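You operate a simulated robot arm through the tools that you are given. There is no shell and no other tool. Be economical: measure what you need, move in short steps, check, and stop when the job is done.

The job below is to be done with a simulated two-armed robot. You get a single attempt, and the scene is never put back.

TASK
Cork the brown sample with the red-headed cork and stand it in its cell.
Fine: hold the sample steady while you cork it.
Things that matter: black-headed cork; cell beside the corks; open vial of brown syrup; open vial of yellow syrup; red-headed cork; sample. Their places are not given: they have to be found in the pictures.

The check looks at the end state, three seconds after you hand in, the way a careful person would. Anything else that was tipped, shoved, dropped, spilled or broken makes it a failure.

THE ROBOT
Two 6-joint arms with two-finger parallel grippers on one trunk that stands fixed in place. Base frame: the origin is at the foot of the trunk, x ahead of it, y to its left, z up; the work surface is at about z = 720. Units: mm, degrees, N and s.
The left shoulder is at [20, 148, 841], the right one opposite. With the tool pointing down near the work surface each hand reaches from about 280 to 900 mm from the base axis, measured 20 degrees to its own side. Payload 4.4 kg a hand.
The TCP of each hand is the grasp point between the finger pads, 23 mm short of the fingertips. In the tool frame z runs along the fingers and y along their closing line. Largest opening 94 mm; finger width 38, thickness 10; the body of the gripper, 54 by 96 mm, starts 39 mm behind the TCP.
Orientation is that of the tool frame in the base frame, as [roll, pitch, yaw] about the fixed x, y, z axes, in that order (R = Rz(yaw) Ry(pitch) Rx(roll)). With the fingers straight down and closing along the base's y, the tool's x points along the base's -x, its y along +y and its z along -z.

THE INTERFACE
- The arms move only by the tool nudge_tool. It takes "left_series", "right_series" or both (then of equal length, played together; a hand with none holds still); each is a list of rows, each a list of 3 entries, a list of its own where there are three numbers: the turn, a rotation vector about the base's x, y, z in degrees, then the shift along the base's x, y, z in mm, then the opening, from 0 (shut) to 1 (fully open). In form: [[[wx, wy, wz], [x, y, z], fingers], ...]. A call has 1 to 12 rows; each row is the pose to reach, as a shift and turn from the pose commanded when the call began. Each row takes 0.2 s and may step no farther than 50 mm and 8.6 degrees from the row before; otherwise, or with a gripper value out of range, the whole call is refused. Where a pose cannot be reached the arm comes as near as it can. A force on the tool above 70 N (or 10 N above the force at the start of the call, whichever is more), or a blocked arm, ends the call early, and 0.2 s more pass. The fingers move at their own pace (about 45 mm/s each) and stop on an object; they squeeze with about 23 N. The grip force told is the motor's: it shows also when the fingers shut on nothing. Time passes only in rows, and 0.2 s behind the last, so rows that repeat a pose let the fingers close. The reply holds the time, the measured pose of the TCP, the force on the tool along the base axes, the opening and the grip force, in the units named above and with some noise, with the torque about the TCP (base axes, N m) and any sound that the robot's microphone picked up.
- Cameras (640 x 400 px; columns grow to the right, rows downward): "scene" is now at [54.1, 7.3, 1509.8]; the picture's right is [0.07, -1.00, 0.00], its down [-0.66, -0.05, -0.75] and it looks along [0.75, 0.05, -0.66] (base axes); focal length 320 px, centre (320, 200). "left" rides on the left gripper at [86, -16, -74] in its tool frame; the picture's right is [0.18, 0.98, 0.00], its down [-0.58, 0.11, -0.81] and it looks along [-0.79, 0.15, 0.59] (tool axes); focal length 243 px, centre (320, 200). "right" rides on the right gripper at [86, 16, -74] in its tool frame; the picture's right is [-0.18, 0.98, 0.00], its down [-0.58, -0.11, -0.81] and it looks along [-0.79, -0.15, 0.59] (tool axes); focal length 243 px, centre (320, 200).
- capture(camera): a new picture of that camera. The clock stands still meanwhile.
- head_to(pan, tilt): turns the head with the scene camera to pan (to the left, within 86 degrees either way) and tilt (down, from -29 to 69), counted from straight ahead of the robot. It gives what a move gives.
- pixel_to_xyz(camera, pixels): for up to 12 pixels [column, row] of the newest picture of that camera ("zoom" is the newest enlarged one), the place [x, y, z] in the base frame of the surface seen there, good to about 2 mm. The clock stands still meanwhile.
- zoom(camera, box): a new picture of the part [left, top, right, bottom] of that camera's present view, enlarged. The clock stands still meanwhile.
- close_job(): hands the job in; it is judged then, once.

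Keep the steps short. Do not move on a guess: measure, check each grasp and each placing, and mend mistakes. In all there are 80 turns and 48 pictures (those below and enlarged ones count). Leave the grippers open and the arms clear of the work at the hand-in unless told otherwise, and finish with a single line.

The tools are called after ">>>" as a command line: name --argument value ..., lists and objects as JSON in quotes. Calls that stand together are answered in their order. nudge_tool: Moves the arms, as the interface text tells. Its arguments: {"type":"object","properties":{"left_series":{"type":"array"},"right_series":{"type":"array"}},"required":[]} The other tools are called the same way: head_to (pan, tilt) turns the head that bears the scene camera; capture (camera) takes a picture; pixel_to_xyz (camera, pixels) gives the place of the surface under pixels of a picture; zoom (camera, box) takes an enlarged picture of a part of a camera's view; close_job () hands the job in.

At the start:

```text
time: 0.0
left_eef_pos: [610.7, 283.3, 1043.5]
left_orientation: [-180.0, 0.1, -179.9]
left_ft_force: [-0.2, -0.7, 0.0]
left_wrist_torque: [0.0, -0.02, -0.01]
left_finger_gap: 94.0
left_grasp_force: 0.1
right_eef_pos: [657.7, -270.3, 1047.5]
right_orientation: [180.0, 0.0, -179.9]
right_ft_force: [0.0, -0.8, -0.2]
right_wrist_torque: [0.02, 0.0, -0.01]
right_finger_gap: 94.0
right_grasp_force: 0.0
head pan, tilt: [4.1, 41.3]
```

scene: 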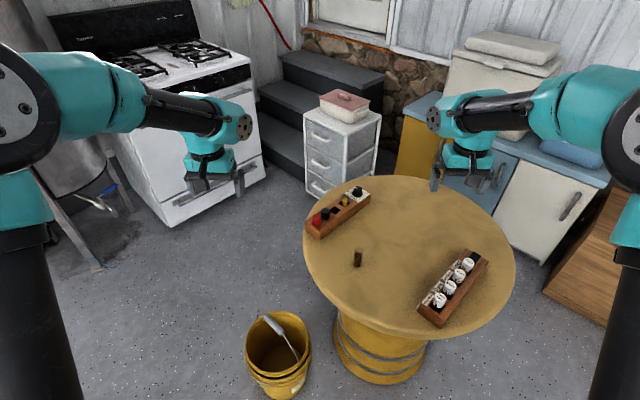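
right: 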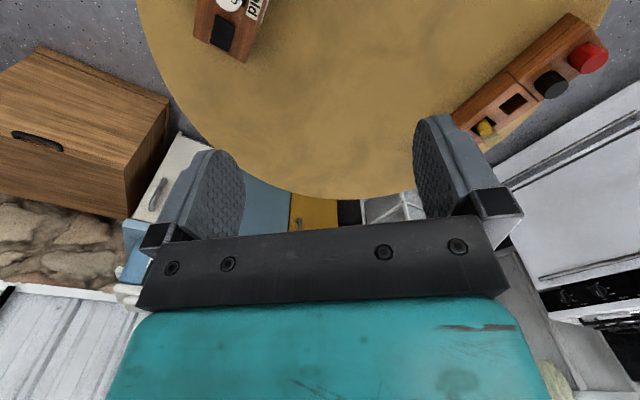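
left: 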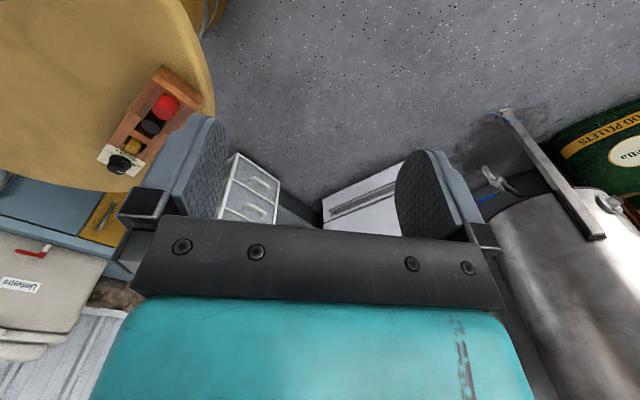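

I begin with close looks at the two racks and the vial on the table.

>>> zoom --camera "scene" --box '[295, 175, 385, 275]'

>>> zoom --camera "scene" --box '[405, 240, 500, 330]'

```text
4.00 times, centred on (340, 225) of scene
```

zoom: 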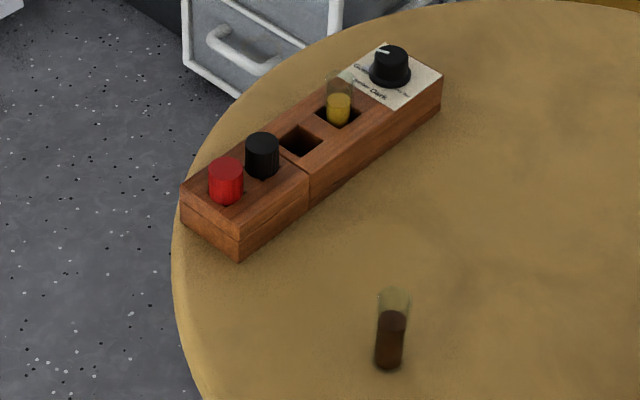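

```text
4.44 times, centred on (452, 285) of scene
```

zoom: 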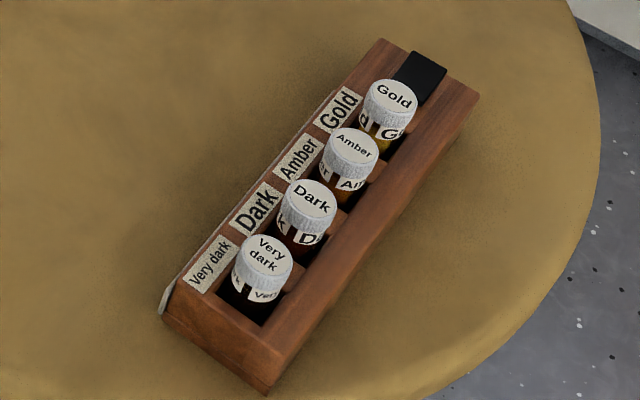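

The brown vial stands on the table, and the red and black corks sit at the near end of the left rack. The empty cell is beside them, with the yellow vial in the next one. I'll zoom tighter to measure.

>>> zoom --camera "scene" --box '[302, 180, 374, 225]'

```text
8.89 times, centred on (338, 202) of scene
```

zoom: 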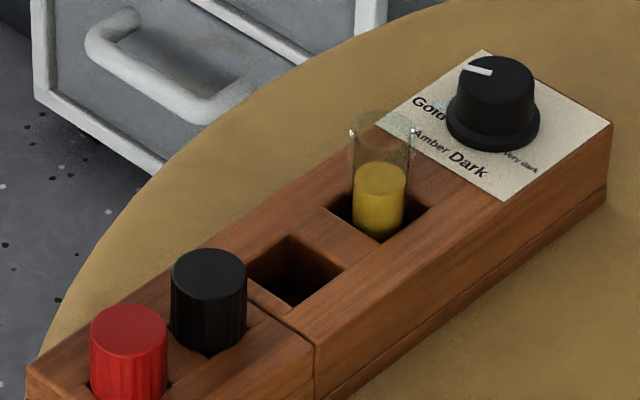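

Measuring the cork tops, cell corners and rack surface.

>>> pixel_to_xyz --camera "zoom" --pixels '[[130, 330], [95, 330], [165, 330], [209, 268], [246, 264], [290, 233], [348, 265], [294, 309], [295, 280], [380, 185], [270, 340], [30, 375]]'

>>> zoom --camera "scene" --box '[341, 238, 377, 274]'

```text
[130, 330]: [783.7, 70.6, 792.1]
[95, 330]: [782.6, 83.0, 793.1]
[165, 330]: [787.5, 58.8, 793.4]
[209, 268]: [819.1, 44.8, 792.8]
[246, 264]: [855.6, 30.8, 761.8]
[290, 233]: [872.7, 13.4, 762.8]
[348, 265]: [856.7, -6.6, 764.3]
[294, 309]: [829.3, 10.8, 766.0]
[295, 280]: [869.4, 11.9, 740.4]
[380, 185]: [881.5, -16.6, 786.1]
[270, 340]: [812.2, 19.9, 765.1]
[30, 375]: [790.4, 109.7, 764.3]
```

```text
11.11 times, centred on (359, 256) of scene
```

zoom: 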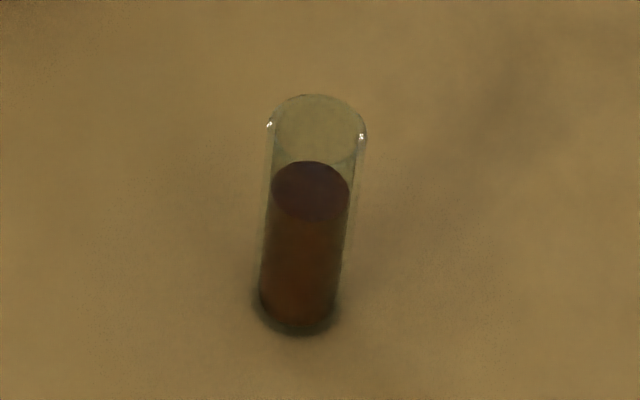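

Measuring the vial.

>>> pixel_to_xyz --camera "zoom" --pixels '[[312, 195], [300, 270], [262, 270], [342, 270], [300, 325], [296, 350], [318, 110], [270, 124], [362, 137], [200, 340], [400, 330]]'

```text
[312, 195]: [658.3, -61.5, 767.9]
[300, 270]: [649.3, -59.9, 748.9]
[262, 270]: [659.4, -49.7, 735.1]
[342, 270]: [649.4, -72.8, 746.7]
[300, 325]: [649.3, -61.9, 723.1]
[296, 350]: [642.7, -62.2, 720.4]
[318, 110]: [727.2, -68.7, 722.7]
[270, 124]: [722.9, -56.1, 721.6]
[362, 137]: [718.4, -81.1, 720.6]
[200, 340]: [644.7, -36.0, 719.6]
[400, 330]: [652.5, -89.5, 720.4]
```

The measurements give:
- Red cork top at about (785, 71, 793), black cork at (819, 45), and the rack's long axis runs along (0.8, -0.6).
- Cell at about (853, 12), rack top at 764.
- Vial at about (660, -61), 25 mm across, rim at about z = 793.

Plan: the right hand takes the cork from above. The left hand holds the vial with nearly horizontal fingers coming from +y, while the right presses the cork in. First the right hand goes above the cork, closing across the rack.

>>> nudge_tool --right_series '[[[0, 0, -3.7], [12.7, 34.1, -14.7], 1], [[0, 0, -7.4], [25.4, 68.2, -29.4], 1], [[0, 0, -11.1], [38.1, 102.3, -44.1], 1], [[0, 0, -14.8], [50.8, 136.4, -58.8], 1], [[0, 0, -18.5], [63.5, 170.5, -73.5], 1], [[0, 0, -22.2], [76.2, 204.6, -88.2], 1], [[0, 0, -25.9], [88.9, 238.7, -102.9], 1], [[0, 0, -29.6], [101.6, 272.8, -117.6], 1], [[0, 0, -33.3], [114.3, 306.9, -132.3], 1], [[0, 0, -37], [127, 341, -147], 1], [[0, 0, -37], [127, 341, -147], 0.6]]'

>>> capture --camera "right"

>>> capture --camera "scene"

```text
time: 2.4
left_eef_pos: [609.3, 283.4, 1045.6]
left_orientation: [180.0, 0.1, -180.0]
left_ft_force: [-0.4, 0.3, -0.8]
left_wrist_torque: [0.01, 0.04, 0.01]
left_finger_gap: 94.0
left_grasp_force: 0.0
right_eef_pos: [786.7, 71.0, 899.3]
right_orientation: [-180.0, 0.1, 142.8]
right_ft_force: [-0.4, -0.5, -0.5]
right_wrist_torque: [0.02, -0.01, 0.02]
right_finger_gap: 59.0
right_grasp_force: 0.1
head pan, tilt: [4.1, 41.3]
```

```text
40 pictures are left
```

right: 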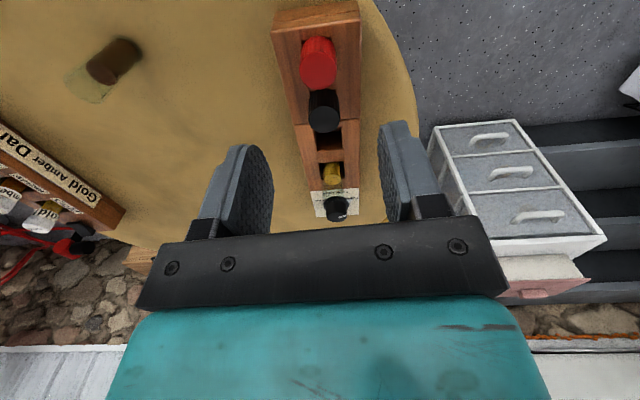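

```text
39 pictures are left
```

scene: 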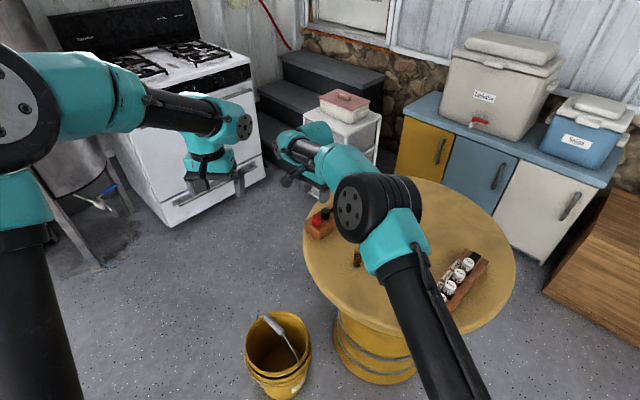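

The rack lines up with the gripper in the wrist view. I'll zoom on it for precise positions.

>>> zoom --camera "right" --box '[240, 0, 400, 240]'

```text
1.67 times, centred on (320, 120) of right
```

zoom: 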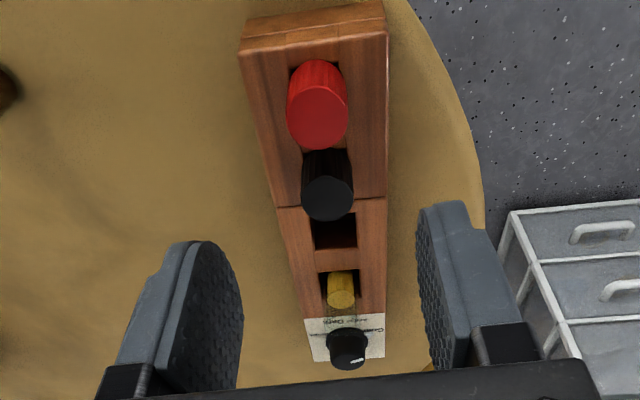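

Measuring the cork tops, cell and rack edges from this view.

>>> pixel_to_xyz --camera "zoom" --pixels '[[318, 118], [290, 118], [345, 118], [318, 90], [318, 145], [327, 196], [310, 221], [358, 212], [359, 249], [315, 252], [262, 120], [380, 120]]'

>>> pixel_to_xyz --camera "zoom" --pixels '[[318, 75], [340, 232], [340, 290], [316, 275], [359, 268], [347, 335], [295, 230], [375, 225], [281, 90], [340, 245]]'

```text
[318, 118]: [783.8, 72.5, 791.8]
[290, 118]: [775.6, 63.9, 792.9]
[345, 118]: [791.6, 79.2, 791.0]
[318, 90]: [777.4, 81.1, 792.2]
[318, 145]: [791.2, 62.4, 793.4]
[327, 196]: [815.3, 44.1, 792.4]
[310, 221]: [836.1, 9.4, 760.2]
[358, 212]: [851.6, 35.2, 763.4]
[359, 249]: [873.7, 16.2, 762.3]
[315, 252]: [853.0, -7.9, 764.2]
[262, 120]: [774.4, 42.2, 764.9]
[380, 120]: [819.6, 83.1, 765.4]
```

```text
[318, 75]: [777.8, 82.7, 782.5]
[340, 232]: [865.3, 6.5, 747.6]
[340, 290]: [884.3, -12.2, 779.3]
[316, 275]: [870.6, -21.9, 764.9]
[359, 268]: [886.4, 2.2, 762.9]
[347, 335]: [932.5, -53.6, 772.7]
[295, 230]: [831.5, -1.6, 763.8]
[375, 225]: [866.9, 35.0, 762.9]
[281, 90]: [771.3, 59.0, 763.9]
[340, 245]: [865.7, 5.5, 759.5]
```

Averaged, the red cork is at (784, 72) with its top at 792, and the cell centre is at (853.5, 13), about 28 mm square. I descend until the fingertips are just above the rack top, then look before closing.

>>> nudge_tool --right_series '[[[0, 0, 0], [-1.5, 1, -35], 0.6], [[0, 0, 0], [-1.5, 1, -70], 0.6], [[0, 0, 0], [-1.5, 1, -95], 0.6], [[0, 0, 0], [-1.5, 1, -106], 0.6], [[0, 0, 0], [-1.5, 1, -106], 0.6]]'

>>> capture --camera "right"

```text
time: 3.6
left_eef_pos: [608.6, 283.5, 1045.3]
left_orientation: [180.0, 0.0, -179.9]
left_ft_force: [-0.3, -0.8, 0.2]
left_wrist_torque: [0.03, -0.05, 0.01]
left_finger_gap: 94.0
left_grasp_force: 0.0
right_eef_pos: [784.5, 73.2, 796.2]
right_orientation: [180.0, 0.0, 143.0]
right_ft_force: [-0.3, 1.1, 0.8]
right_wrist_torque: [0.02, 0.0, -0.02]
right_finger_gap: 56.5
right_grasp_force: 0.1
head pan, tilt: [4.1, 41.3]
```

```text
37 pictures are left
```

right: 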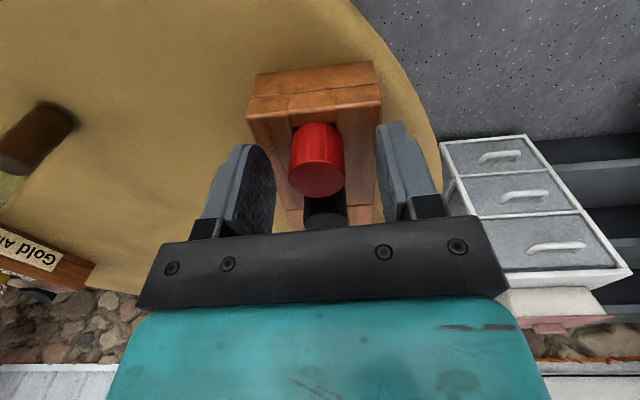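

The cork lies midway between the fingers, and the tips are above the rack. I close on it.

>>> nudge_tool --right_series '[[[0, 0, 0], [0, 0, -2], 0.4], [[0, 0, 0], [0, 0, -2], 0.1], [[0, 0, 0], [0, 0, -2], 0.1], [[0, 0, 0], [0, 0, -2], 0.1]]'

```text
time: 4.6
left_eef_pos: [610.1, 283.6, 1044.3]
left_orientation: [-180.0, -0.1, 179.9]
left_ft_force: [-0.4, -1.0, 0.1]
left_wrist_torque: [0.01, 0.0, -0.01]
left_finger_gap: 94.1
left_grasp_force: 0.0
right_eef_pos: [785.3, 73.0, 792.4]
right_orientation: [-180.0, 0.0, 143.0]
right_ft_force: [-0.2, 0.3, -0.5]
right_wrist_torque: [0.01, -0.06, 0.0]
right_finger_gap: 26.2
right_grasp_force: 23.4
head pan, tilt: [4.1, 41.3]
```

The fingers stopped at a 26.2 mm gap with 23 N, so the cork head is gripped. I lift straight up and look.

>>> nudge_tool --right_series '[[[0, 0, 0], [0, 0, 10], 0.1], [[0, 0, 0], [0, 0, 30], 0.1], [[0, 0, 0], [0, 0, 70], 0.1], [[0, 0, 0], [0, 0, 110], 0.1], [[0, 0, 0], [0, 0, 150], 0.1]]'

>>> capture --camera "right"

>>> capture --camera "scene"

```text
time: 5.8
left_eef_pos: [609.8, 282.7, 1044.7]
left_orientation: [-180.0, 0.0, 179.9]
left_ft_force: [0.1, 0.7, 0.2]
left_wrist_torque: [-0.03, 0.02, 0.01]
left_finger_gap: 94.0
left_grasp_force: 0.0
right_eef_pos: [783.4, 71.1, 943.8]
right_orientation: [179.9, 0.0, 142.9]
right_ft_force: [-0.1, 0.2, 0.2]
right_wrist_torque: [-0.04, 0.02, 0.0]
right_finger_gap: 26.2
right_grasp_force: 23.3
head pan, tilt: [4.1, 41.3]
```

```text
36 pictures are left
```

right: 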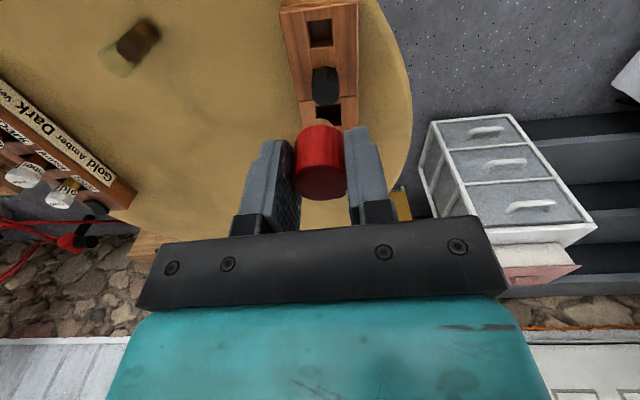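

```text
35 pictures are left
```

scene: 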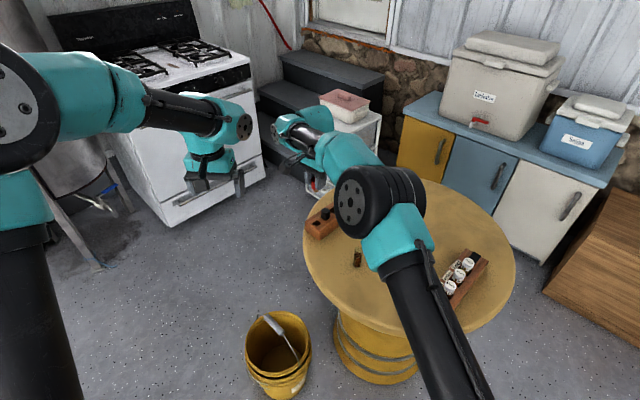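

The cork is held with its stem pointing down. I move the right hand back to its own side, turning it so that it will later close along x with its camera on the -y side.

>>> nudge_tool --right_series '[[[0, 0, 8.5], [-8, -27, 5], 0.1], [[0, 0, 17], [-16, -54, 10], 0.1], [[0, 0, 25.5], [-24, -81, 15], 0.1], [[0, 0, 34], [-32, -108, 20], 0.1], [[0, 0, 42.5], [-40, -135, 25], 0.1], [[0, 0, 51], [-48, -162, 30], 0.1], [[0, 0, 59.5], [-56, -189, 35], 0.1], [[0, 0, 68], [-64, -216, 40], 0.1], [[0, 0, 76.5], [-72, -243, 45], 0.1], [[0, 0, 85], [-80, -270, 50], 0.1], [[0, 0, 93.5], [-88, -297, 55], 0.1], [[0, 0, 102], [-94, -320, 56], 0.1]]'

```text
time: 8.4
left_eef_pos: [609.3, 283.2, 1044.0]
left_orientation: [180.0, 0.0, 180.0]
left_ft_force: [0.3, 0.8, -0.3]
left_wrist_torque: [-0.01, -0.02, 0.04]
left_finger_gap: 94.0
left_grasp_force: 0.0
right_eef_pos: [689.0, -247.1, 999.6]
right_orientation: [180.0, 0.0, -115.0]
right_ft_force: [0.0, 0.8, -0.2]
right_wrist_torque: [0.0, -0.01, 0.02]
right_finger_gap: 26.4
right_grasp_force: 23.1
head pan, tilt: [4.1, 41.3]
```

The right hand needs 25° more. I finish that while turning the left hand by +90° in yaw (its camera to the -y side, ready to tilt).

>>> nudge_tool --left_series '[[[0, 0, 8.2], [0, 0, 0], 1], [[0, 0, 16.4], [0, 0, 0], 1], [[0, 0, 24.6], [0, 0, 0], 1], [[0, 0, 32.8], [0, 0, 0], 1], [[0, 0, 41], [0, 0, 0], 1], [[0, 0, 49.2], [0, 0, 0], 1], [[0, 0, 57.4], [0, 0, 0], 1], [[0, 0, 65.6], [0, 0, 0], 1], [[0, 0, 73.8], [0, 0, 0], 1], [[0, 0, 82], [0, 0, 0], 1], [[0, 0, 90], [0, 0, 0], 1]]' --right_series '[[[0, 0, 5], [0, 0, 0], 0.1], [[0, 0, 10], [0, 0, 0], 0.1], [[0, 0, 15], [0, 0, 0], 0.1], [[0, 0, 20], [0, 0, 0], 0.1], [[0, 0, 25], [0, 0, 0], 0.1], [[0, 0, 25], [0, 0, 0], 0.1], [[0, 0, 25], [0, 0, 0], 0.1], [[0, 0, 25], [0, 0, 0], 0.1], [[0, 0, 25], [0, 0, 0], 0.1], [[0, 0, 25], [0, 0, 0], 0.1], [[0, 0, 25], [0, 0, 0], 0.1]]'

```text
time: 10.8
left_eef_pos: [610.3, 281.1, 1045.1]
left_orientation: [-180.0, 0.0, -90.0]
left_ft_force: [0.4, -1.1, 0.2]
left_wrist_torque: [0.0, 0.01, 0.04]
left_finger_gap: 93.9
left_grasp_force: 0.0
right_eef_pos: [689.1, -247.7, 997.6]
right_orientation: [180.0, 0.0, -90.0]
right_ft_force: [0.7, -0.5, -0.9]
right_wrist_torque: [-0.03, -0.02, 0.01]
right_finger_gap: 26.1
right_grasp_force: 22.6
head pan, tilt: [4.1, 41.3]
```

Both hands turned as planned. Next I tilt the left hand so its fingers point along -y, 10° below horizontal, staying high.

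>>> nudge_tool --left_series '[[[-8, 0, 0], [5, -10, -10], 1], [[-16, 0, 0], [10, -20, -20], 1], [[-24, 0, 0], [15, -30, -30], 1], [[-32, 0, 0], [20, -40, -40], 1], [[-40, 0, 0], [25, -50, -50], 1], [[-48, 0, 0], [30, -60, -60], 1], [[-56, 0, 0], [35, -70, -70], 1], [[-64, 0, 0], [40, -80, -80], 1], [[-72, 0, 0], [45, -90, -90], 1], [[-80, 0, 0], [50, -100, -100], 1], [[-80, 0, 0], [50, -100, -100], 0.7]]'

>>> capture --camera "scene"

>>> capture --camera "left"

```text
time: 13.2
left_eef_pos: [658.1, 181.7, 944.2]
left_orientation: [-179.7, -80.2, -90.1]
left_ft_force: [0.2, -0.5, 0.9]
left_wrist_torque: [0.02, 0.01, -0.02]
left_finger_gap: 65.7
left_grasp_force: 0.1
right_eef_pos: [689.4, -249.2, 997.4]
right_orientation: [180.0, 0.0, -90.0]
right_ft_force: [0.0, -0.3, -0.2]
right_wrist_torque: [0.0, -0.02, 0.02]
right_finger_gap: 26.3
right_grasp_force: 23.2
head pan, tilt: [4.1, 41.3]
```

```text
34 pictures are left
```

scene: 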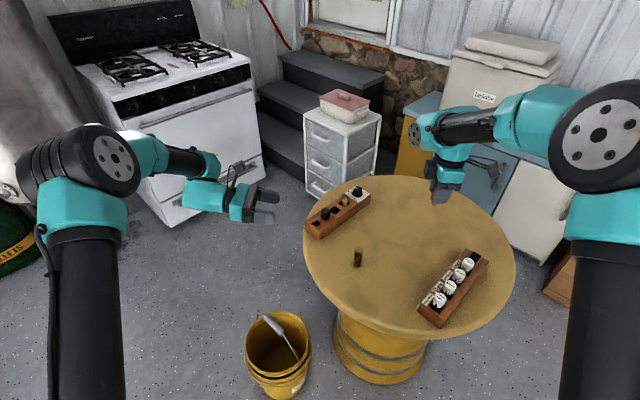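

```text
33 pictures are left
```

left: 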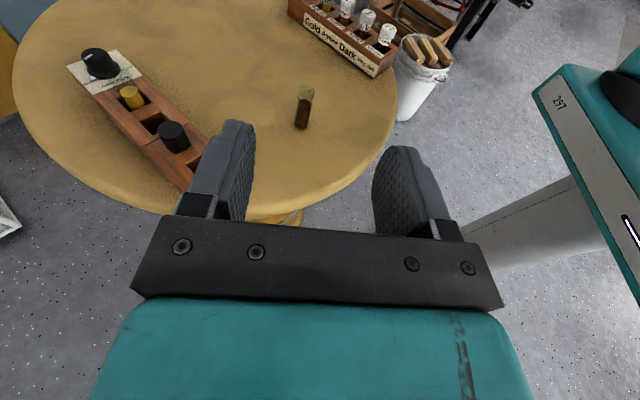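

The pose is good: the rack stays off to one side of the hand. I move closer to the vial, still high, to measure it.

>>> nudge_tool --left_series '[[[0, 0, 0], [0, -25, -32], 0.7], [[0, 0, 0], [0, -50, -65], 0.7], [[0, 0, 0], [0, -75, -98], 0.7], [[0, 0, 0], [0, -100, -130], 0.7], [[0, 0, 0], [0, -100, -130], 0.7]]'

>>> zoom --camera "left" --box '[220, 0, 420, 240]'

```text
time: 14.4
left_eef_pos: [661.0, 81.6, 814.2]
left_orientation: [-179.8, -80.0, -90.1]
left_ft_force: [0.5, -0.1, -0.6]
left_wrist_torque: [0.0, 0.02, 0.02]
left_finger_gap: 65.8
left_grasp_force: 0.0
right_eef_pos: [689.7, -248.2, 998.8]
right_orientation: [-180.0, 0.0, -90.0]
right_ft_force: [0.4, 0.3, 0.0]
right_wrist_torque: [0.0, 0.0, 0.0]
right_finger_gap: 26.1
right_grasp_force: 22.4
head pan, tilt: [4.1, 41.3]
```

```text
1.67 times, centred on (320, 120) of left
```

zoom: 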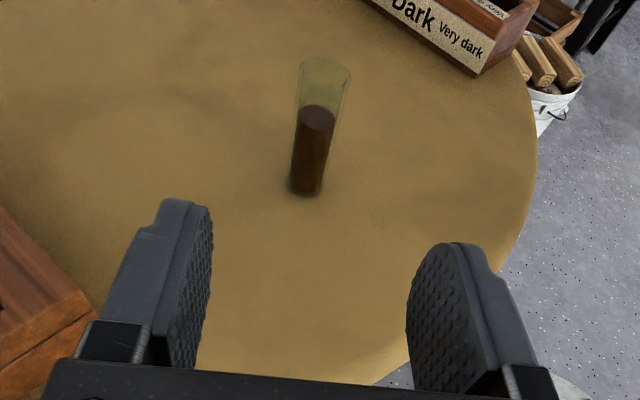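

Measuring the vial from this view.

>>> pixel_to_xyz --camera "zoom" --pixels '[[318, 117], [302, 117], [333, 117], [310, 160], [294, 165], [326, 165], [306, 190], [300, 68], [350, 76], [325, 58]]'

```text
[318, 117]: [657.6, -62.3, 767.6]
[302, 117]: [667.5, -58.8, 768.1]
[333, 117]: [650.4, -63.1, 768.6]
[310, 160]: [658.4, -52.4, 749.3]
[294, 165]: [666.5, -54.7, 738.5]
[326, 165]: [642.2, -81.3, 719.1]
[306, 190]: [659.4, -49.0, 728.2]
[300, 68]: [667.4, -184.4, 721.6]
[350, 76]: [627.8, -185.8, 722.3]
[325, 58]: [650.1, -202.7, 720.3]
```

Vial axis is at (658.6, -61.5), rim at z ≈ 793, about 24.5 mm across. I lower the left hand to z ≈ 762, well short of the vial, then go forward to about 40 mm from it and look.

>>> nudge_tool --left_series '[[[0, 0, 0], [-1.5, 0, -26], 0.7], [[0, 0, 0], [-1.5, 0, -52], 0.7], [[0, 0, 0], [-1.5, -35, -52], 0.7], [[0, 0, 0], [-1.5, -70, -52], 0.7], [[0, 0, 0], [-1.5, -100, -52], 0.7], [[0, 0, 0], [-1.5, -100, -52], 0.7]]'

>>> capture --camera "left"

>>> zoom --camera "scene" --box '[300, 180, 460, 280]'

```text
time: 15.8
left_eef_pos: [659.2, -15.0, 761.6]
left_orientation: [-180.0, -80.0, -89.9]
left_ft_force: [0.3, -0.5, 0.8]
left_wrist_torque: [-0.01, -0.02, -0.02]
left_finger_gap: 65.8
left_grasp_force: 0.0
right_eef_pos: [689.2, -248.8, 998.5]
right_orientation: [180.0, 0.0, -90.1]
right_ft_force: [0.4, 0.4, 0.2]
right_wrist_torque: [-0.01, -0.01, 0.01]
right_finger_gap: 26.2
right_grasp_force: 23.2
head pan, tilt: [4.1, 41.3]
```

```text
31 pictures are left
```

left: 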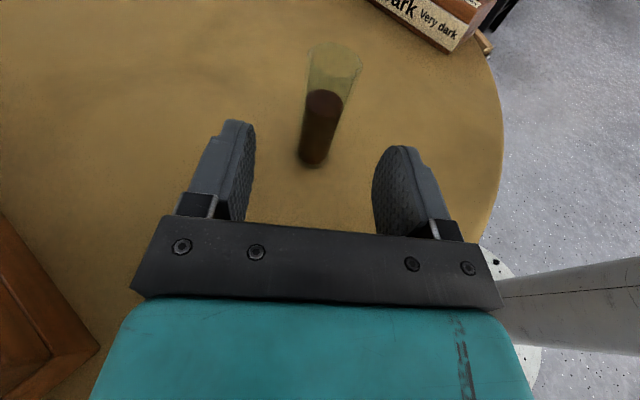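

```text
4.00 times, centred on (380, 230) of scene
```

zoom: 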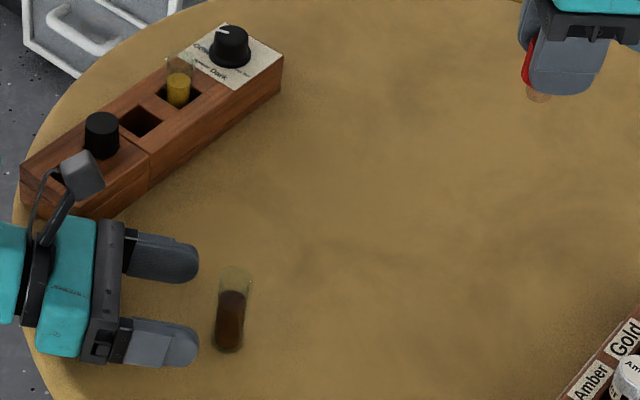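

The vial lies on the centre line between the fingertips. I go forward 45 mm and close gently in small steps.

>>> nudge_tool --left_series '[[[0, 0, 0], [0, -20, 0], 0.7], [[0, 0, 0], [0, -45, 0], 0.7], [[0, 0, 0], [0, -45, 0], 0.45], [[0, 0, 0], [0, -45, 0], 0.38]]'

>>> capture --camera "left"

```text
time: 16.8
left_eef_pos: [658.0, -61.1, 762.0]
left_orientation: [-179.9, -80.1, -89.9]
left_ft_force: [-0.2, 0.2, 0.1]
left_wrist_torque: [0.03, 0.01, -0.02]
left_finger_gap: 35.6
left_grasp_force: 0.1
right_eef_pos: [690.2, -246.9, 998.9]
right_orientation: [-179.9, 0.0, -90.0]
right_ft_force: [-0.1, 0.0, -0.2]
right_wrist_torque: [-0.02, 0.0, -0.02]
right_finger_gap: 25.9
right_grasp_force: 22.9
head pan, tilt: [4.1, 41.3]
```

```text
29 pictures are left
```

left: 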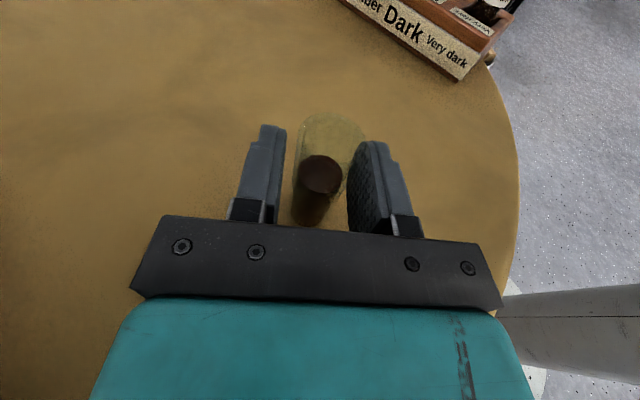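

It is centred with a 35.6 mm gap. I close in small steps onto the vial.

>>> nudge_tool --left_series '[[[0, 0, 0], [0, 0, 0], 0.32], [[0, 0, 0], [0, 0, 0], 0.29], [[0, 0, 0], [0, 0, 0], 0.27], [[0, 0, 0], [0, 0, 0], 0.25], [[0, 0, 0], [0, 0, 0], 0.2], [[0, 0, 0], [0, 0, 0], 0.2]]'

>>> zoom --camera "left" --box '[220, 80, 420, 240]'

>>> zoom --camera "scene" --box '[330, 230, 400, 280]'

```text
time: 18.2
left_eef_pos: [658.4, -61.1, 762.4]
left_orientation: [-180.0, -80.1, -90.0]
left_ft_force: [0.4, 0.1, 0.0]
left_wrist_torque: [0.0, 0.0, -0.01]
left_finger_gap: 24.6
left_grasp_force: 22.8
right_eef_pos: [688.4, -246.9, 999.3]
right_orientation: [-180.0, 0.0, -90.0]
right_ft_force: [0.3, -0.4, 1.0]
right_wrist_torque: [-0.01, -0.02, -0.05]
right_finger_gap: 26.2
right_grasp_force: 23.1
head pan, tilt: [4.1, 41.3]
```

```text
2.50 times, centred on (320, 160) of left
```

zoom: 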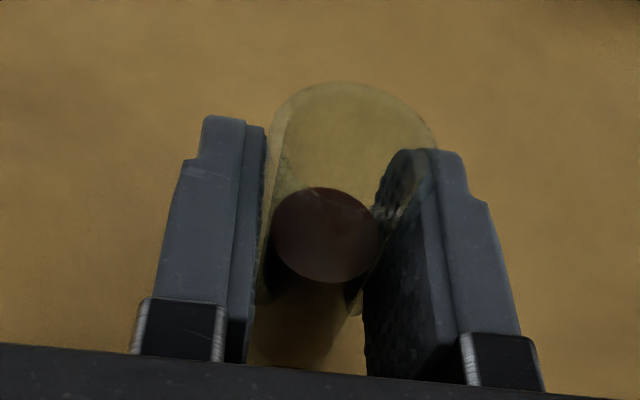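

```text
8.00 times, centred on (365, 255) of scene
```

zoom: 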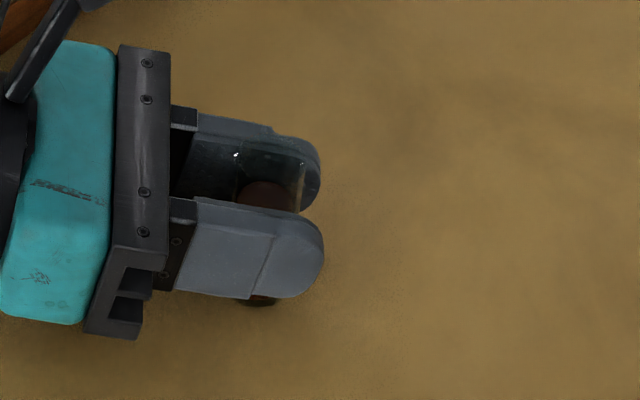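

Held at a 24.6 mm gap. I measure the liquid surface to get the vial axis as it now stands.

>>> pixel_to_xyz --camera "zoom" --pixels '[[268, 190], [238, 190], [295, 190], [241, 155], [302, 165]]'

>>> zoom --camera "right" --box '[240, 80, 400, 220]'

>>> zoom --camera "scene" --box '[415, 175, 470, 215]'

```text
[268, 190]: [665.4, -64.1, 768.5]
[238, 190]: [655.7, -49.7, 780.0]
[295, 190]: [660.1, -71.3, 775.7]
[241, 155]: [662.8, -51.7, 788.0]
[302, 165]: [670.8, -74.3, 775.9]
```

```text
2.86 times, centred on (320, 150) of right
```

zoom: 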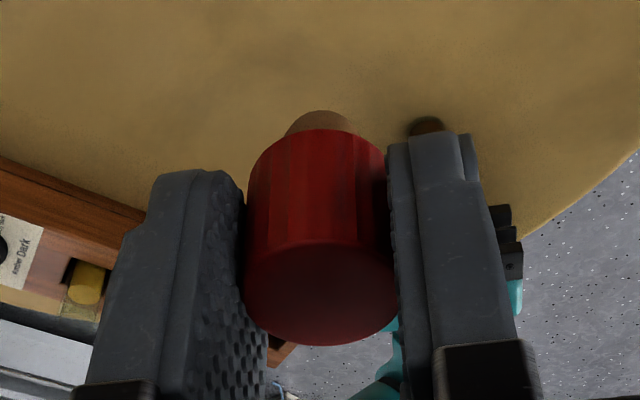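

```text
10.00 times, centred on (442, 195) of scene
```

zoom: 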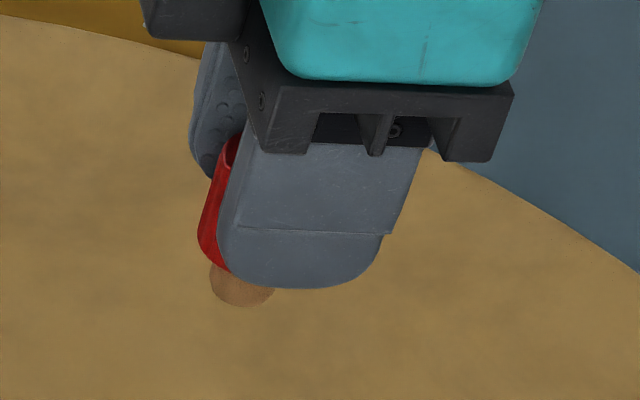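

The cork sits off-centre along the finger width. I'll measure its head and stem so I can account for that.

>>> pixel_to_xyz --camera "zoom" --pixels '[[225, 145], [205, 230], [215, 190], [240, 290], [215, 280], [225, 262], [260, 295], [330, 275]]'

>>> zoom --camera "right" --box '[240, 80, 400, 220]'

>>> pixel_to_xyz --camera "zoom" --pixels '[[322, 293], [252, 293], [392, 293], [322, 338], [322, 252], [318, 200], [318, 140], [318, 120], [295, 125], [340, 125], [215, 200], [400, 180]]'

```text
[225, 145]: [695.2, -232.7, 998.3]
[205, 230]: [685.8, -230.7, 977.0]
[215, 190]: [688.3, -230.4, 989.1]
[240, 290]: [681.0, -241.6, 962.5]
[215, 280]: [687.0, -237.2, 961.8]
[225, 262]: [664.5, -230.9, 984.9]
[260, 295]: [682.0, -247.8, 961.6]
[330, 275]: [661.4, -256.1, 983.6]
```

```text
2.86 times, centred on (320, 150) of right
```

zoom: 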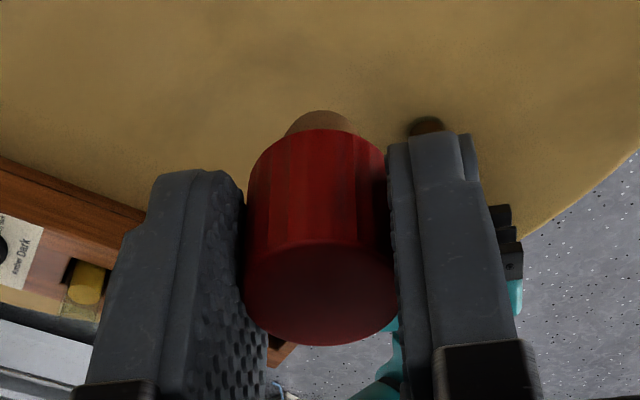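

```text
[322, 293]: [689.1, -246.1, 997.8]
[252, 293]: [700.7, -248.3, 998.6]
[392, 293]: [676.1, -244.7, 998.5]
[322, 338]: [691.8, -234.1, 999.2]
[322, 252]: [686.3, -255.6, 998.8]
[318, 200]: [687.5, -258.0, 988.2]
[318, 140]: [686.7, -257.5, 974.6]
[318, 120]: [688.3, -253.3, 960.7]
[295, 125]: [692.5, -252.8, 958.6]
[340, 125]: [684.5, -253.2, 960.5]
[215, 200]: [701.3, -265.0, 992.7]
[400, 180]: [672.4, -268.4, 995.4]
```

Head centre is at (688.6, -244.8), about 3 mm off the TCP in y. Its top is level with the TCP, and the stem bottom is at z ≈ 959, about 40 mm below the head top. The vial axis is at (658.5, -61.7). I shift by (-30, +183) at height, lower 110 mm, then check.

>>> nudge_tool --right_series '[[[0, 0, 0], [-6, 37, 0], 0.1], [[0, 0, 0], [-12, 74, 0], 0.1], [[0, 0, 0], [-18, 111, 0], 0.1], [[0, 0, 0], [-24, 148, 0], 0.1], [[0, 0, 0], [-30, 183, 0], 0.1], [[0, 0, 0], [-30, 183, -40], 0.1], [[0, 0, 0], [-30, 183, -80], 0.1], [[0, 0, 0], [-30, 183, -110], 0.1], [[0, 0, 0], [-30, 183, -110], 0.1]]'

>>> zoom --camera "scene" --box '[310, 180, 420, 280]'

>>> zoom --camera "left" --box '[220, 0, 420, 240]'

```text
time: 20.2
left_eef_pos: [657.8, -61.1, 761.3]
left_orientation: [-180.0, -80.0, -90.0]
left_ft_force: [-1.0, -0.5, 0.7]
left_wrist_torque: [0.0, 0.0, 0.0]
left_finger_gap: 25.0
left_grasp_force: 23.4
right_eef_pos: [656.5, -65.5, 889.6]
right_orientation: [180.0, 0.0, -90.0]
right_ft_force: [0.6, -1.2, -0.3]
right_wrist_torque: [-0.02, 0.01, -0.02]
right_finger_gap: 26.6
right_grasp_force: 22.5
head pan, tilt: [4.1, 41.3]
```

```text
4.00 times, centred on (365, 230) of scene
```

zoom: 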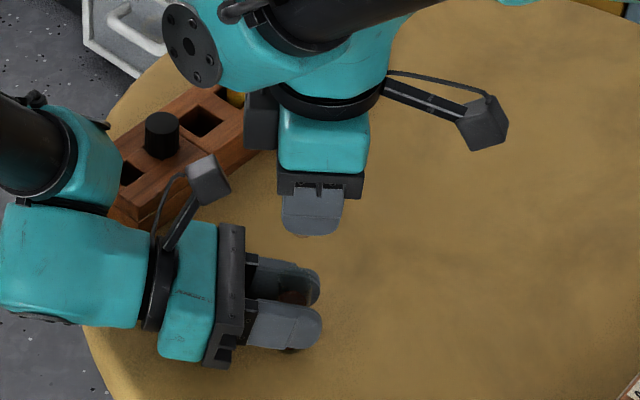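

```text
1.67 times, centred on (320, 120) of left
```

zoom: 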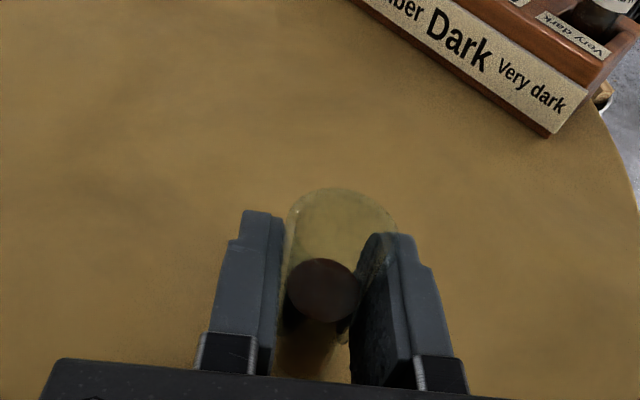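

Before going lower I check the clearance between the left hand's camera at (210,180) and the dark box on the right wrist at (260,120).

>>> zoom --camera "scene" --box '[335, 190, 415, 250]'

>>> capture --camera "right"

```text
6.67 times, centred on (375, 220) of scene
```

zoom: 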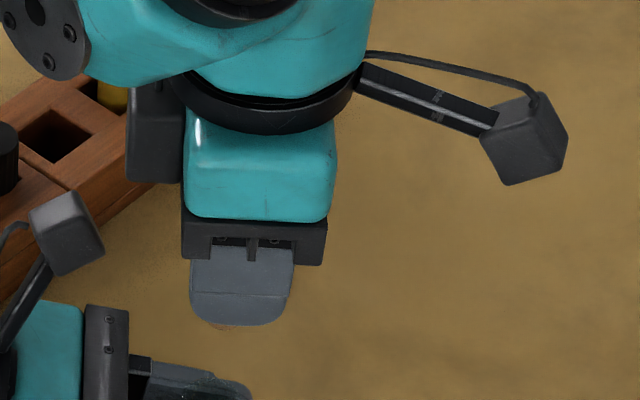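

```text
20 pictures are left
```

right: 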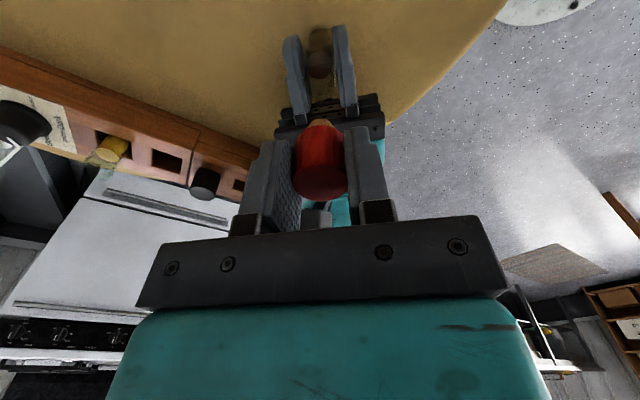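

Measuring the box and camera in the scene zoom, and the cork and vial in the right picture.

>>> pixel_to_xyz --camera "zoom" --pixels '[[130, 100], [130, 172], [155, 182], [178, 180], [100, 250], [75, 200], [40, 220], [65, 265], [185, 250], [200, 210]]'

>>> pixel_to_xyz --camera "right" --pixels '[[321, 180], [297, 180], [346, 180], [321, 196], [319, 155], [319, 130], [321, 122], [310, 60], [331, 60], [320, 73], [320, 40]]'

```text
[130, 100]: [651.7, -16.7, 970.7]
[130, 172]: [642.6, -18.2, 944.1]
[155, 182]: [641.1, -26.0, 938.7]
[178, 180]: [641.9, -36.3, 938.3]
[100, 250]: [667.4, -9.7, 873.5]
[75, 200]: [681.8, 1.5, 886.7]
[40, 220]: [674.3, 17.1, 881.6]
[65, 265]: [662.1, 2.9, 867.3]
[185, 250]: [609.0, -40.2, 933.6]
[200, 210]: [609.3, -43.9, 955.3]
```

```text
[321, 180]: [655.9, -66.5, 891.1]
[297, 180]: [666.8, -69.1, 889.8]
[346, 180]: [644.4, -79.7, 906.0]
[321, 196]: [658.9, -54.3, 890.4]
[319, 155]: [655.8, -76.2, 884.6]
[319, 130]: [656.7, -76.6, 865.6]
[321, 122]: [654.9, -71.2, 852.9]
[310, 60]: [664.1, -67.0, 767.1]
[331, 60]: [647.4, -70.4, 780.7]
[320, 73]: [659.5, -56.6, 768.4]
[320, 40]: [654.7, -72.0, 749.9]
```

The gap between the left camera (y = -9.7) and the right wrist box (y = -17) would be only about 7 mm when lowered. To widen it, I open the left hand slightly while the vial stands on the table, draw it back 9 mm in y, and grip again nearer the fingertips.

>>> nudge_tool --left_series '[[[0, 0, 0], [0, 0, 0], 0.28], [[0, 0, 0], [0, 0, 0], 0.36], [[0, 0, 0], [0, 0, 0], 0.36], [[0, 0, 0], [0, 5, 0], 0.36], [[0, 0, 0], [0, 9, 0], 0.36], [[0, 0, 0], [0, 9, 0], 0.32], [[0, 0, 0], [0, 9, 0], 0.29], [[0, 0, 0], [0, 9, 0], 0.27], [[0, 0, 0], [0, 9, 0], 0.25], [[0, 0, 0], [0, 9, 0], 0.2], [[0, 0, 0], [0, 9, 0], 0.2]]'

>>> zoom --camera "right" --box '[270, 10, 370, 210]'

```text
time: 22.6
left_eef_pos: [658.7, -53.4, 763.1]
left_orientation: [180.0, -80.0, -90.0]
left_ft_force: [-0.3, 1.0, 1.2]
left_wrist_torque: [0.02, 0.04, 0.0]
left_finger_gap: 24.8
left_grasp_force: 23.1
right_eef_pos: [657.0, -65.8, 889.2]
right_orientation: [-179.9, 0.0, -90.0]
right_ft_force: [1.1, -0.2, 0.2]
right_wrist_torque: [0.03, 0.01, -0.01]
right_finger_gap: 26.3
right_grasp_force: 23.3
head pan, tilt: [4.1, 41.3]
```

```text
2.00 times, centred on (320, 110) of right
```

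zoom: 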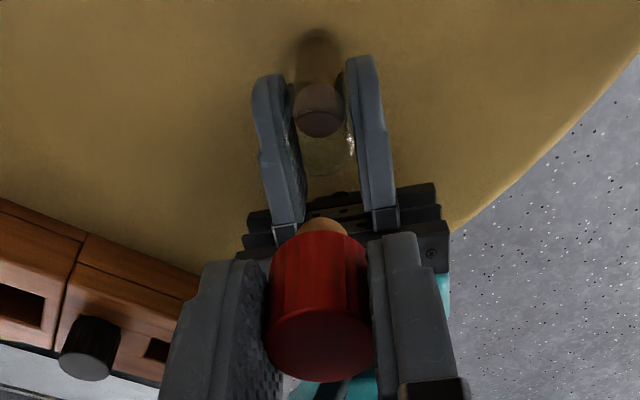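

Regripped at 24.8 mm. Measuring the cork head and liquid surface in the same picture for alignment.

>>> pixel_to_xyz --camera "zoom" --pixels '[[320, 345], [272, 345], [366, 345], [320, 376], [320, 316], [320, 240], [323, 224], [318, 110], [298, 110], [339, 110], [318, 132], [318, 88]]'

```text
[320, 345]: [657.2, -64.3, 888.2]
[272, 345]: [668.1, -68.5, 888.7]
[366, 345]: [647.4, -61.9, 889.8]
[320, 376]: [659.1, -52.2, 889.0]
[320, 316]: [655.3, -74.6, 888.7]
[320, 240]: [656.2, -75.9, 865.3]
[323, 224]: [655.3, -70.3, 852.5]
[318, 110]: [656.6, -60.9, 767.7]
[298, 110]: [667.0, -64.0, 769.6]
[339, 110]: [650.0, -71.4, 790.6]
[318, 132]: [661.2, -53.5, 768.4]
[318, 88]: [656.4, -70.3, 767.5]
```

The cork axis is at (657.3, -63.3) and the vial axis at (658.4, -61.8), so I correct by (+1.1, +1.5). I lower 46 mm to just above the rim and check again.

>>> nudge_tool --right_series '[[[0, 0, 0], [1.1, 1.5, -15], 0.1], [[0, 0, 0], [1.1, 1.5, -30], 0.1], [[0, 0, 0], [1.1, 1.5, -46], 0.1], [[0, 0, 0], [1.1, 1.5, -46], 0.1]]'

>>> zoom --camera "right" --box '[270, 30, 370, 210]'

>>> zoom --camera "scene" --box '[340, 205, 400, 265]'

```text
time: 23.6
left_eef_pos: [658.3, -54.1, 762.2]
left_orientation: [-180.0, -79.9, -90.0]
left_ft_force: [-0.4, -0.1, 1.8]
left_wrist_torque: [-0.01, 0.03, -0.01]
left_finger_gap: 24.7
left_grasp_force: 23.1
right_eef_pos: [659.9, -63.2, 841.3]
right_orientation: [180.0, 0.0, -90.0]
right_ft_force: [0.2, -0.9, 0.1]
right_wrist_torque: [-0.02, 0.0, 0.03]
right_finger_gap: 26.5
right_grasp_force: 23.0
head pan, tilt: [4.1, 41.3]
```

```text
2.22 times, centred on (320, 120) of right
```

zoom: 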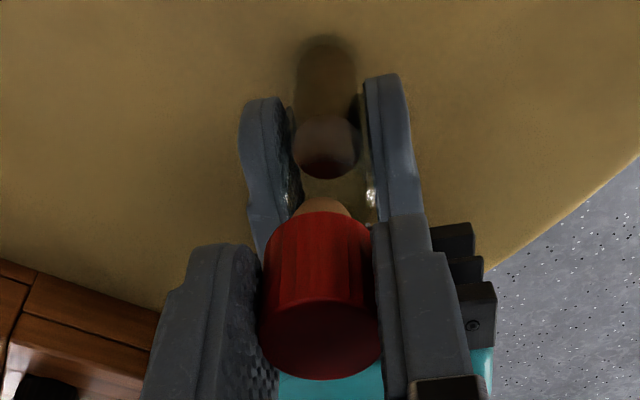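

```text
6.67 times, centred on (370, 235) of scene
```

zoom: 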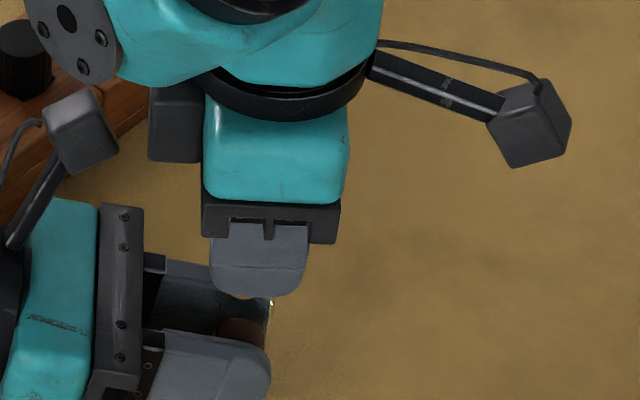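

Measuring vial and finger edges here for y-alignment.

>>> pixel_to_xyz --camera "zoom" --pixels '[[212, 265], [306, 265], [242, 328], [218, 328], [265, 335], [270, 304], [117, 150], [150, 150]]'

>>> zoom --camera "right" --box '[270, 30, 370, 210]'

>>> pixel_to_xyz --camera "zoom" --pixels '[[320, 340], [264, 340], [376, 340], [320, 375], [320, 308], [322, 205], [327, 150], [300, 150], [356, 150], [327, 174], [327, 120], [370, 197]]'

```text
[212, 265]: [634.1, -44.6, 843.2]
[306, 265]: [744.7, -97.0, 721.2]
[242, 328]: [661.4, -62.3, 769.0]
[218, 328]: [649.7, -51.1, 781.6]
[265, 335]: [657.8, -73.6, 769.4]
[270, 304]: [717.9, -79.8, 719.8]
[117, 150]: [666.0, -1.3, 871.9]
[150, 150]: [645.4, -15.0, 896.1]
```

```text
2.22 times, centred on (320, 120) of right
```

zoom: 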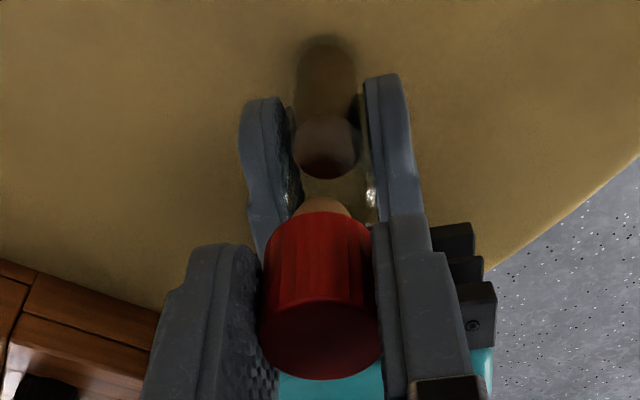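

```text
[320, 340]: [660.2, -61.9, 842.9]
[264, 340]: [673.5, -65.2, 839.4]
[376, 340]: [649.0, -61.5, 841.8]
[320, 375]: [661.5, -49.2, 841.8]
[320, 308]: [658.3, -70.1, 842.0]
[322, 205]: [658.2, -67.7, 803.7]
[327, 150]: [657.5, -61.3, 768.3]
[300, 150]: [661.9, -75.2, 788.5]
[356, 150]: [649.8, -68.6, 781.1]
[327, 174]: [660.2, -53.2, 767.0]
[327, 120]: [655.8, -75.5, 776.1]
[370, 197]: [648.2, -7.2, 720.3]
```

The cork is at about (659.3, -61.7) and the vial axis at (658.4, -61.8). Clearance to the left camera is 14 mm. I correct x by -0.7 and lower in small steps, watching the forces.

>>> nudge_tool --right_series '[[[0, 0, 0], [-0.7, 0, -4], 0.1], [[0, 0, 0], [-0.7, 0, -8], 0.1], [[0, 0, 0], [-0.7, 0, -11], 0.1], [[0, 0, 0], [-0.7, 0, -13], 0.1]]'

```text
time: 24.6
left_eef_pos: [657.8, -53.2, 763.1]
left_orientation: [-180.0, -80.1, -90.0]
left_ft_force: [3.1, 0.5, -0.1]
left_wrist_torque: [-0.16, 0.2, 0.02]
left_finger_gap: 24.9
left_grasp_force: 23.0
right_eef_pos: [660.1, -64.5, 832.0]
right_orientation: [180.0, 0.0, -90.0]
right_ft_force: [-4.1, -1.6, 7.2]
right_wrist_torque: [-0.06, 0.12, -0.01]
right_finger_gap: 26.1
right_grasp_force: 22.9
head pan, tilt: [4.1, 41.3]
```

Contact at the rim: the right hand is pushed by (-4, -1.6, +7), so the cork is a little too far to +x and +y. I back up 2 mm, shift (-1, -0.4), and try again.

>>> nudge_tool --right_series '[[[0, 0, 0], [0, 0, 2], 0.1], [[0, 0, 0], [-1, -0.4, 2], 0.1], [[0, 0, 0], [-1, -0.4, 0], 0.1], [[0, 0, 0], [-1, -0.4, -1.5], 0.1]]'

```text
time: 25.6
left_eef_pos: [658.2, -52.2, 763.2]
left_orientation: [-180.0, -80.0, -90.1]
left_ft_force: [1.1, 1.0, 1.4]
left_wrist_torque: [-0.03, 0.01, 0.03]
left_finger_gap: 24.9
left_grasp_force: 22.9
right_eef_pos: [660.3, -66.0, 827.5]
right_orientation: [180.0, 0.0, -90.0]
right_ft_force: [-0.9, -0.4, -0.1]
right_wrist_torque: [-0.03, 0.02, -0.01]
right_finger_gap: 26.0
right_grasp_force: 22.6
head pan, tilt: [4.1, 41.3]
```

The force dropped to nearly zero at a lower height, so the stem has entered. I continue in small steps.

>>> nudge_tool --right_series '[[[0, 0, 0], [-0.2, 0, -1.5], 0.1], [[0, 0, 0], [-0.2, 0, -3], 0.1], [[0, 0, 0], [-0.2, 0, -4.5], 0.1]]'

```text
time: 26.4
left_eef_pos: [658.7, -51.5, 763.7]
left_orientation: [-179.9, -80.0, -90.0]
left_ft_force: [-0.1, 0.9, 1.7]
left_wrist_torque: [-0.01, 0.03, 0.0]
left_finger_gap: 24.7
left_grasp_force: 23.1
right_eef_pos: [660.0, -63.3, 823.8]
right_orientation: [-179.9, 0.0, -90.0]
right_ft_force: [-0.1, -0.1, -1.0]
right_wrist_torque: [0.0, -0.01, 0.02]
right_finger_gap: 26.3
right_grasp_force: 23.1
head pan, tilt: [4.1, 41.3]
```

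Still free at z ≈ 823.5. Next I press down to the expected seat at about 819.

>>> nudge_tool --right_series '[[[0, 0, 0], [0, 0, -1.5], 0.1], [[0, 0, 0], [0, 0, -3], 0.1], [[0, 0, 0], [0, 0, -4.5], 0.1]]'

>>> zoom --camera "scene" --box '[345, 225, 385, 265]'

```text
time: 27.2
left_eef_pos: [658.9, -52.3, 763.5]
left_orientation: [180.0, -80.0, -90.0]
left_ft_force: [3.6, -1.4, -2.1]
left_wrist_torque: [-0.06, 0.13, 0.09]
left_finger_gap: 24.4
left_grasp_force: 22.6
right_eef_pos: [659.3, -65.9, 819.5]
right_orientation: [-179.8, 0.0, -90.1]
right_ft_force: [-4.2, 0.0, 16.0]
right_wrist_torque: [0.02, 0.11, 0.02]
right_finger_gap: 26.2
right_grasp_force: 23.2
head pan, tilt: [4.1, 41.3]
```

```text
10.00 times, centred on (365, 245) of scene
```

zoom: 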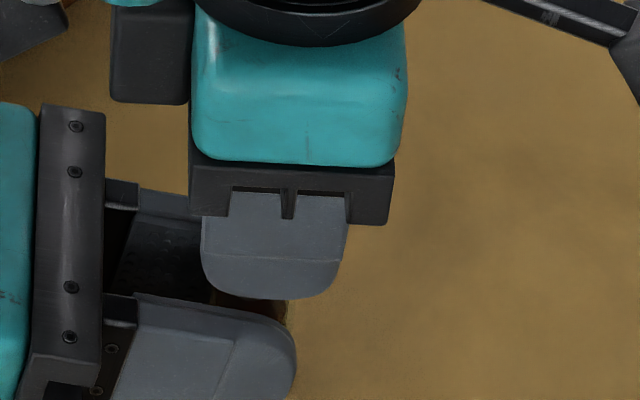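

16 N at z ≈ 819.5, about where the head should meet the rim. I press 2 mm further (with a small -x relief) to tell seating from friction.

>>> nudge_tool --right_series '[[[0, 0, 0], [-0.5, 0, -1], 0.1], [[0, 0, 0], [-0.5, 0, -2], 0.1]]'

```text
time: 27.8
left_eef_pos: [658.0, -52.7, 762.4]
left_orientation: [-180.0, -80.0, -90.1]
left_ft_force: [1.7, -1.5, -3.9]
left_wrist_torque: [0.01, -0.14, 0.02]
left_finger_gap: 24.8
left_grasp_force: 22.8
right_eef_pos: [658.4, -64.5, 818.7]
right_orientation: [-179.9, 0.0, -90.0]
right_ft_force: [1.5, 0.8, 22.4]
right_wrist_torque: [0.04, -0.02, -0.02]
right_finger_gap: 26.6
right_grasp_force: 23.1
head pan, tilt: [4.1, 41.3]
```

22 N now. I look through the left camera at the gap between head and rim.

>>> zoom --camera "left" --box '[260, 60, 380, 220]'

```text
2.50 times, centred on (320, 140) of left
```

zoom: 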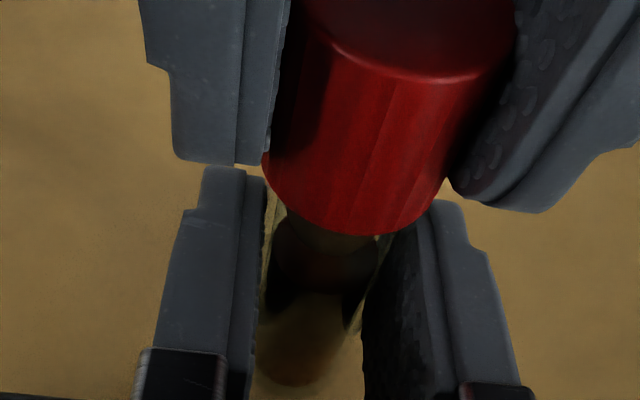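

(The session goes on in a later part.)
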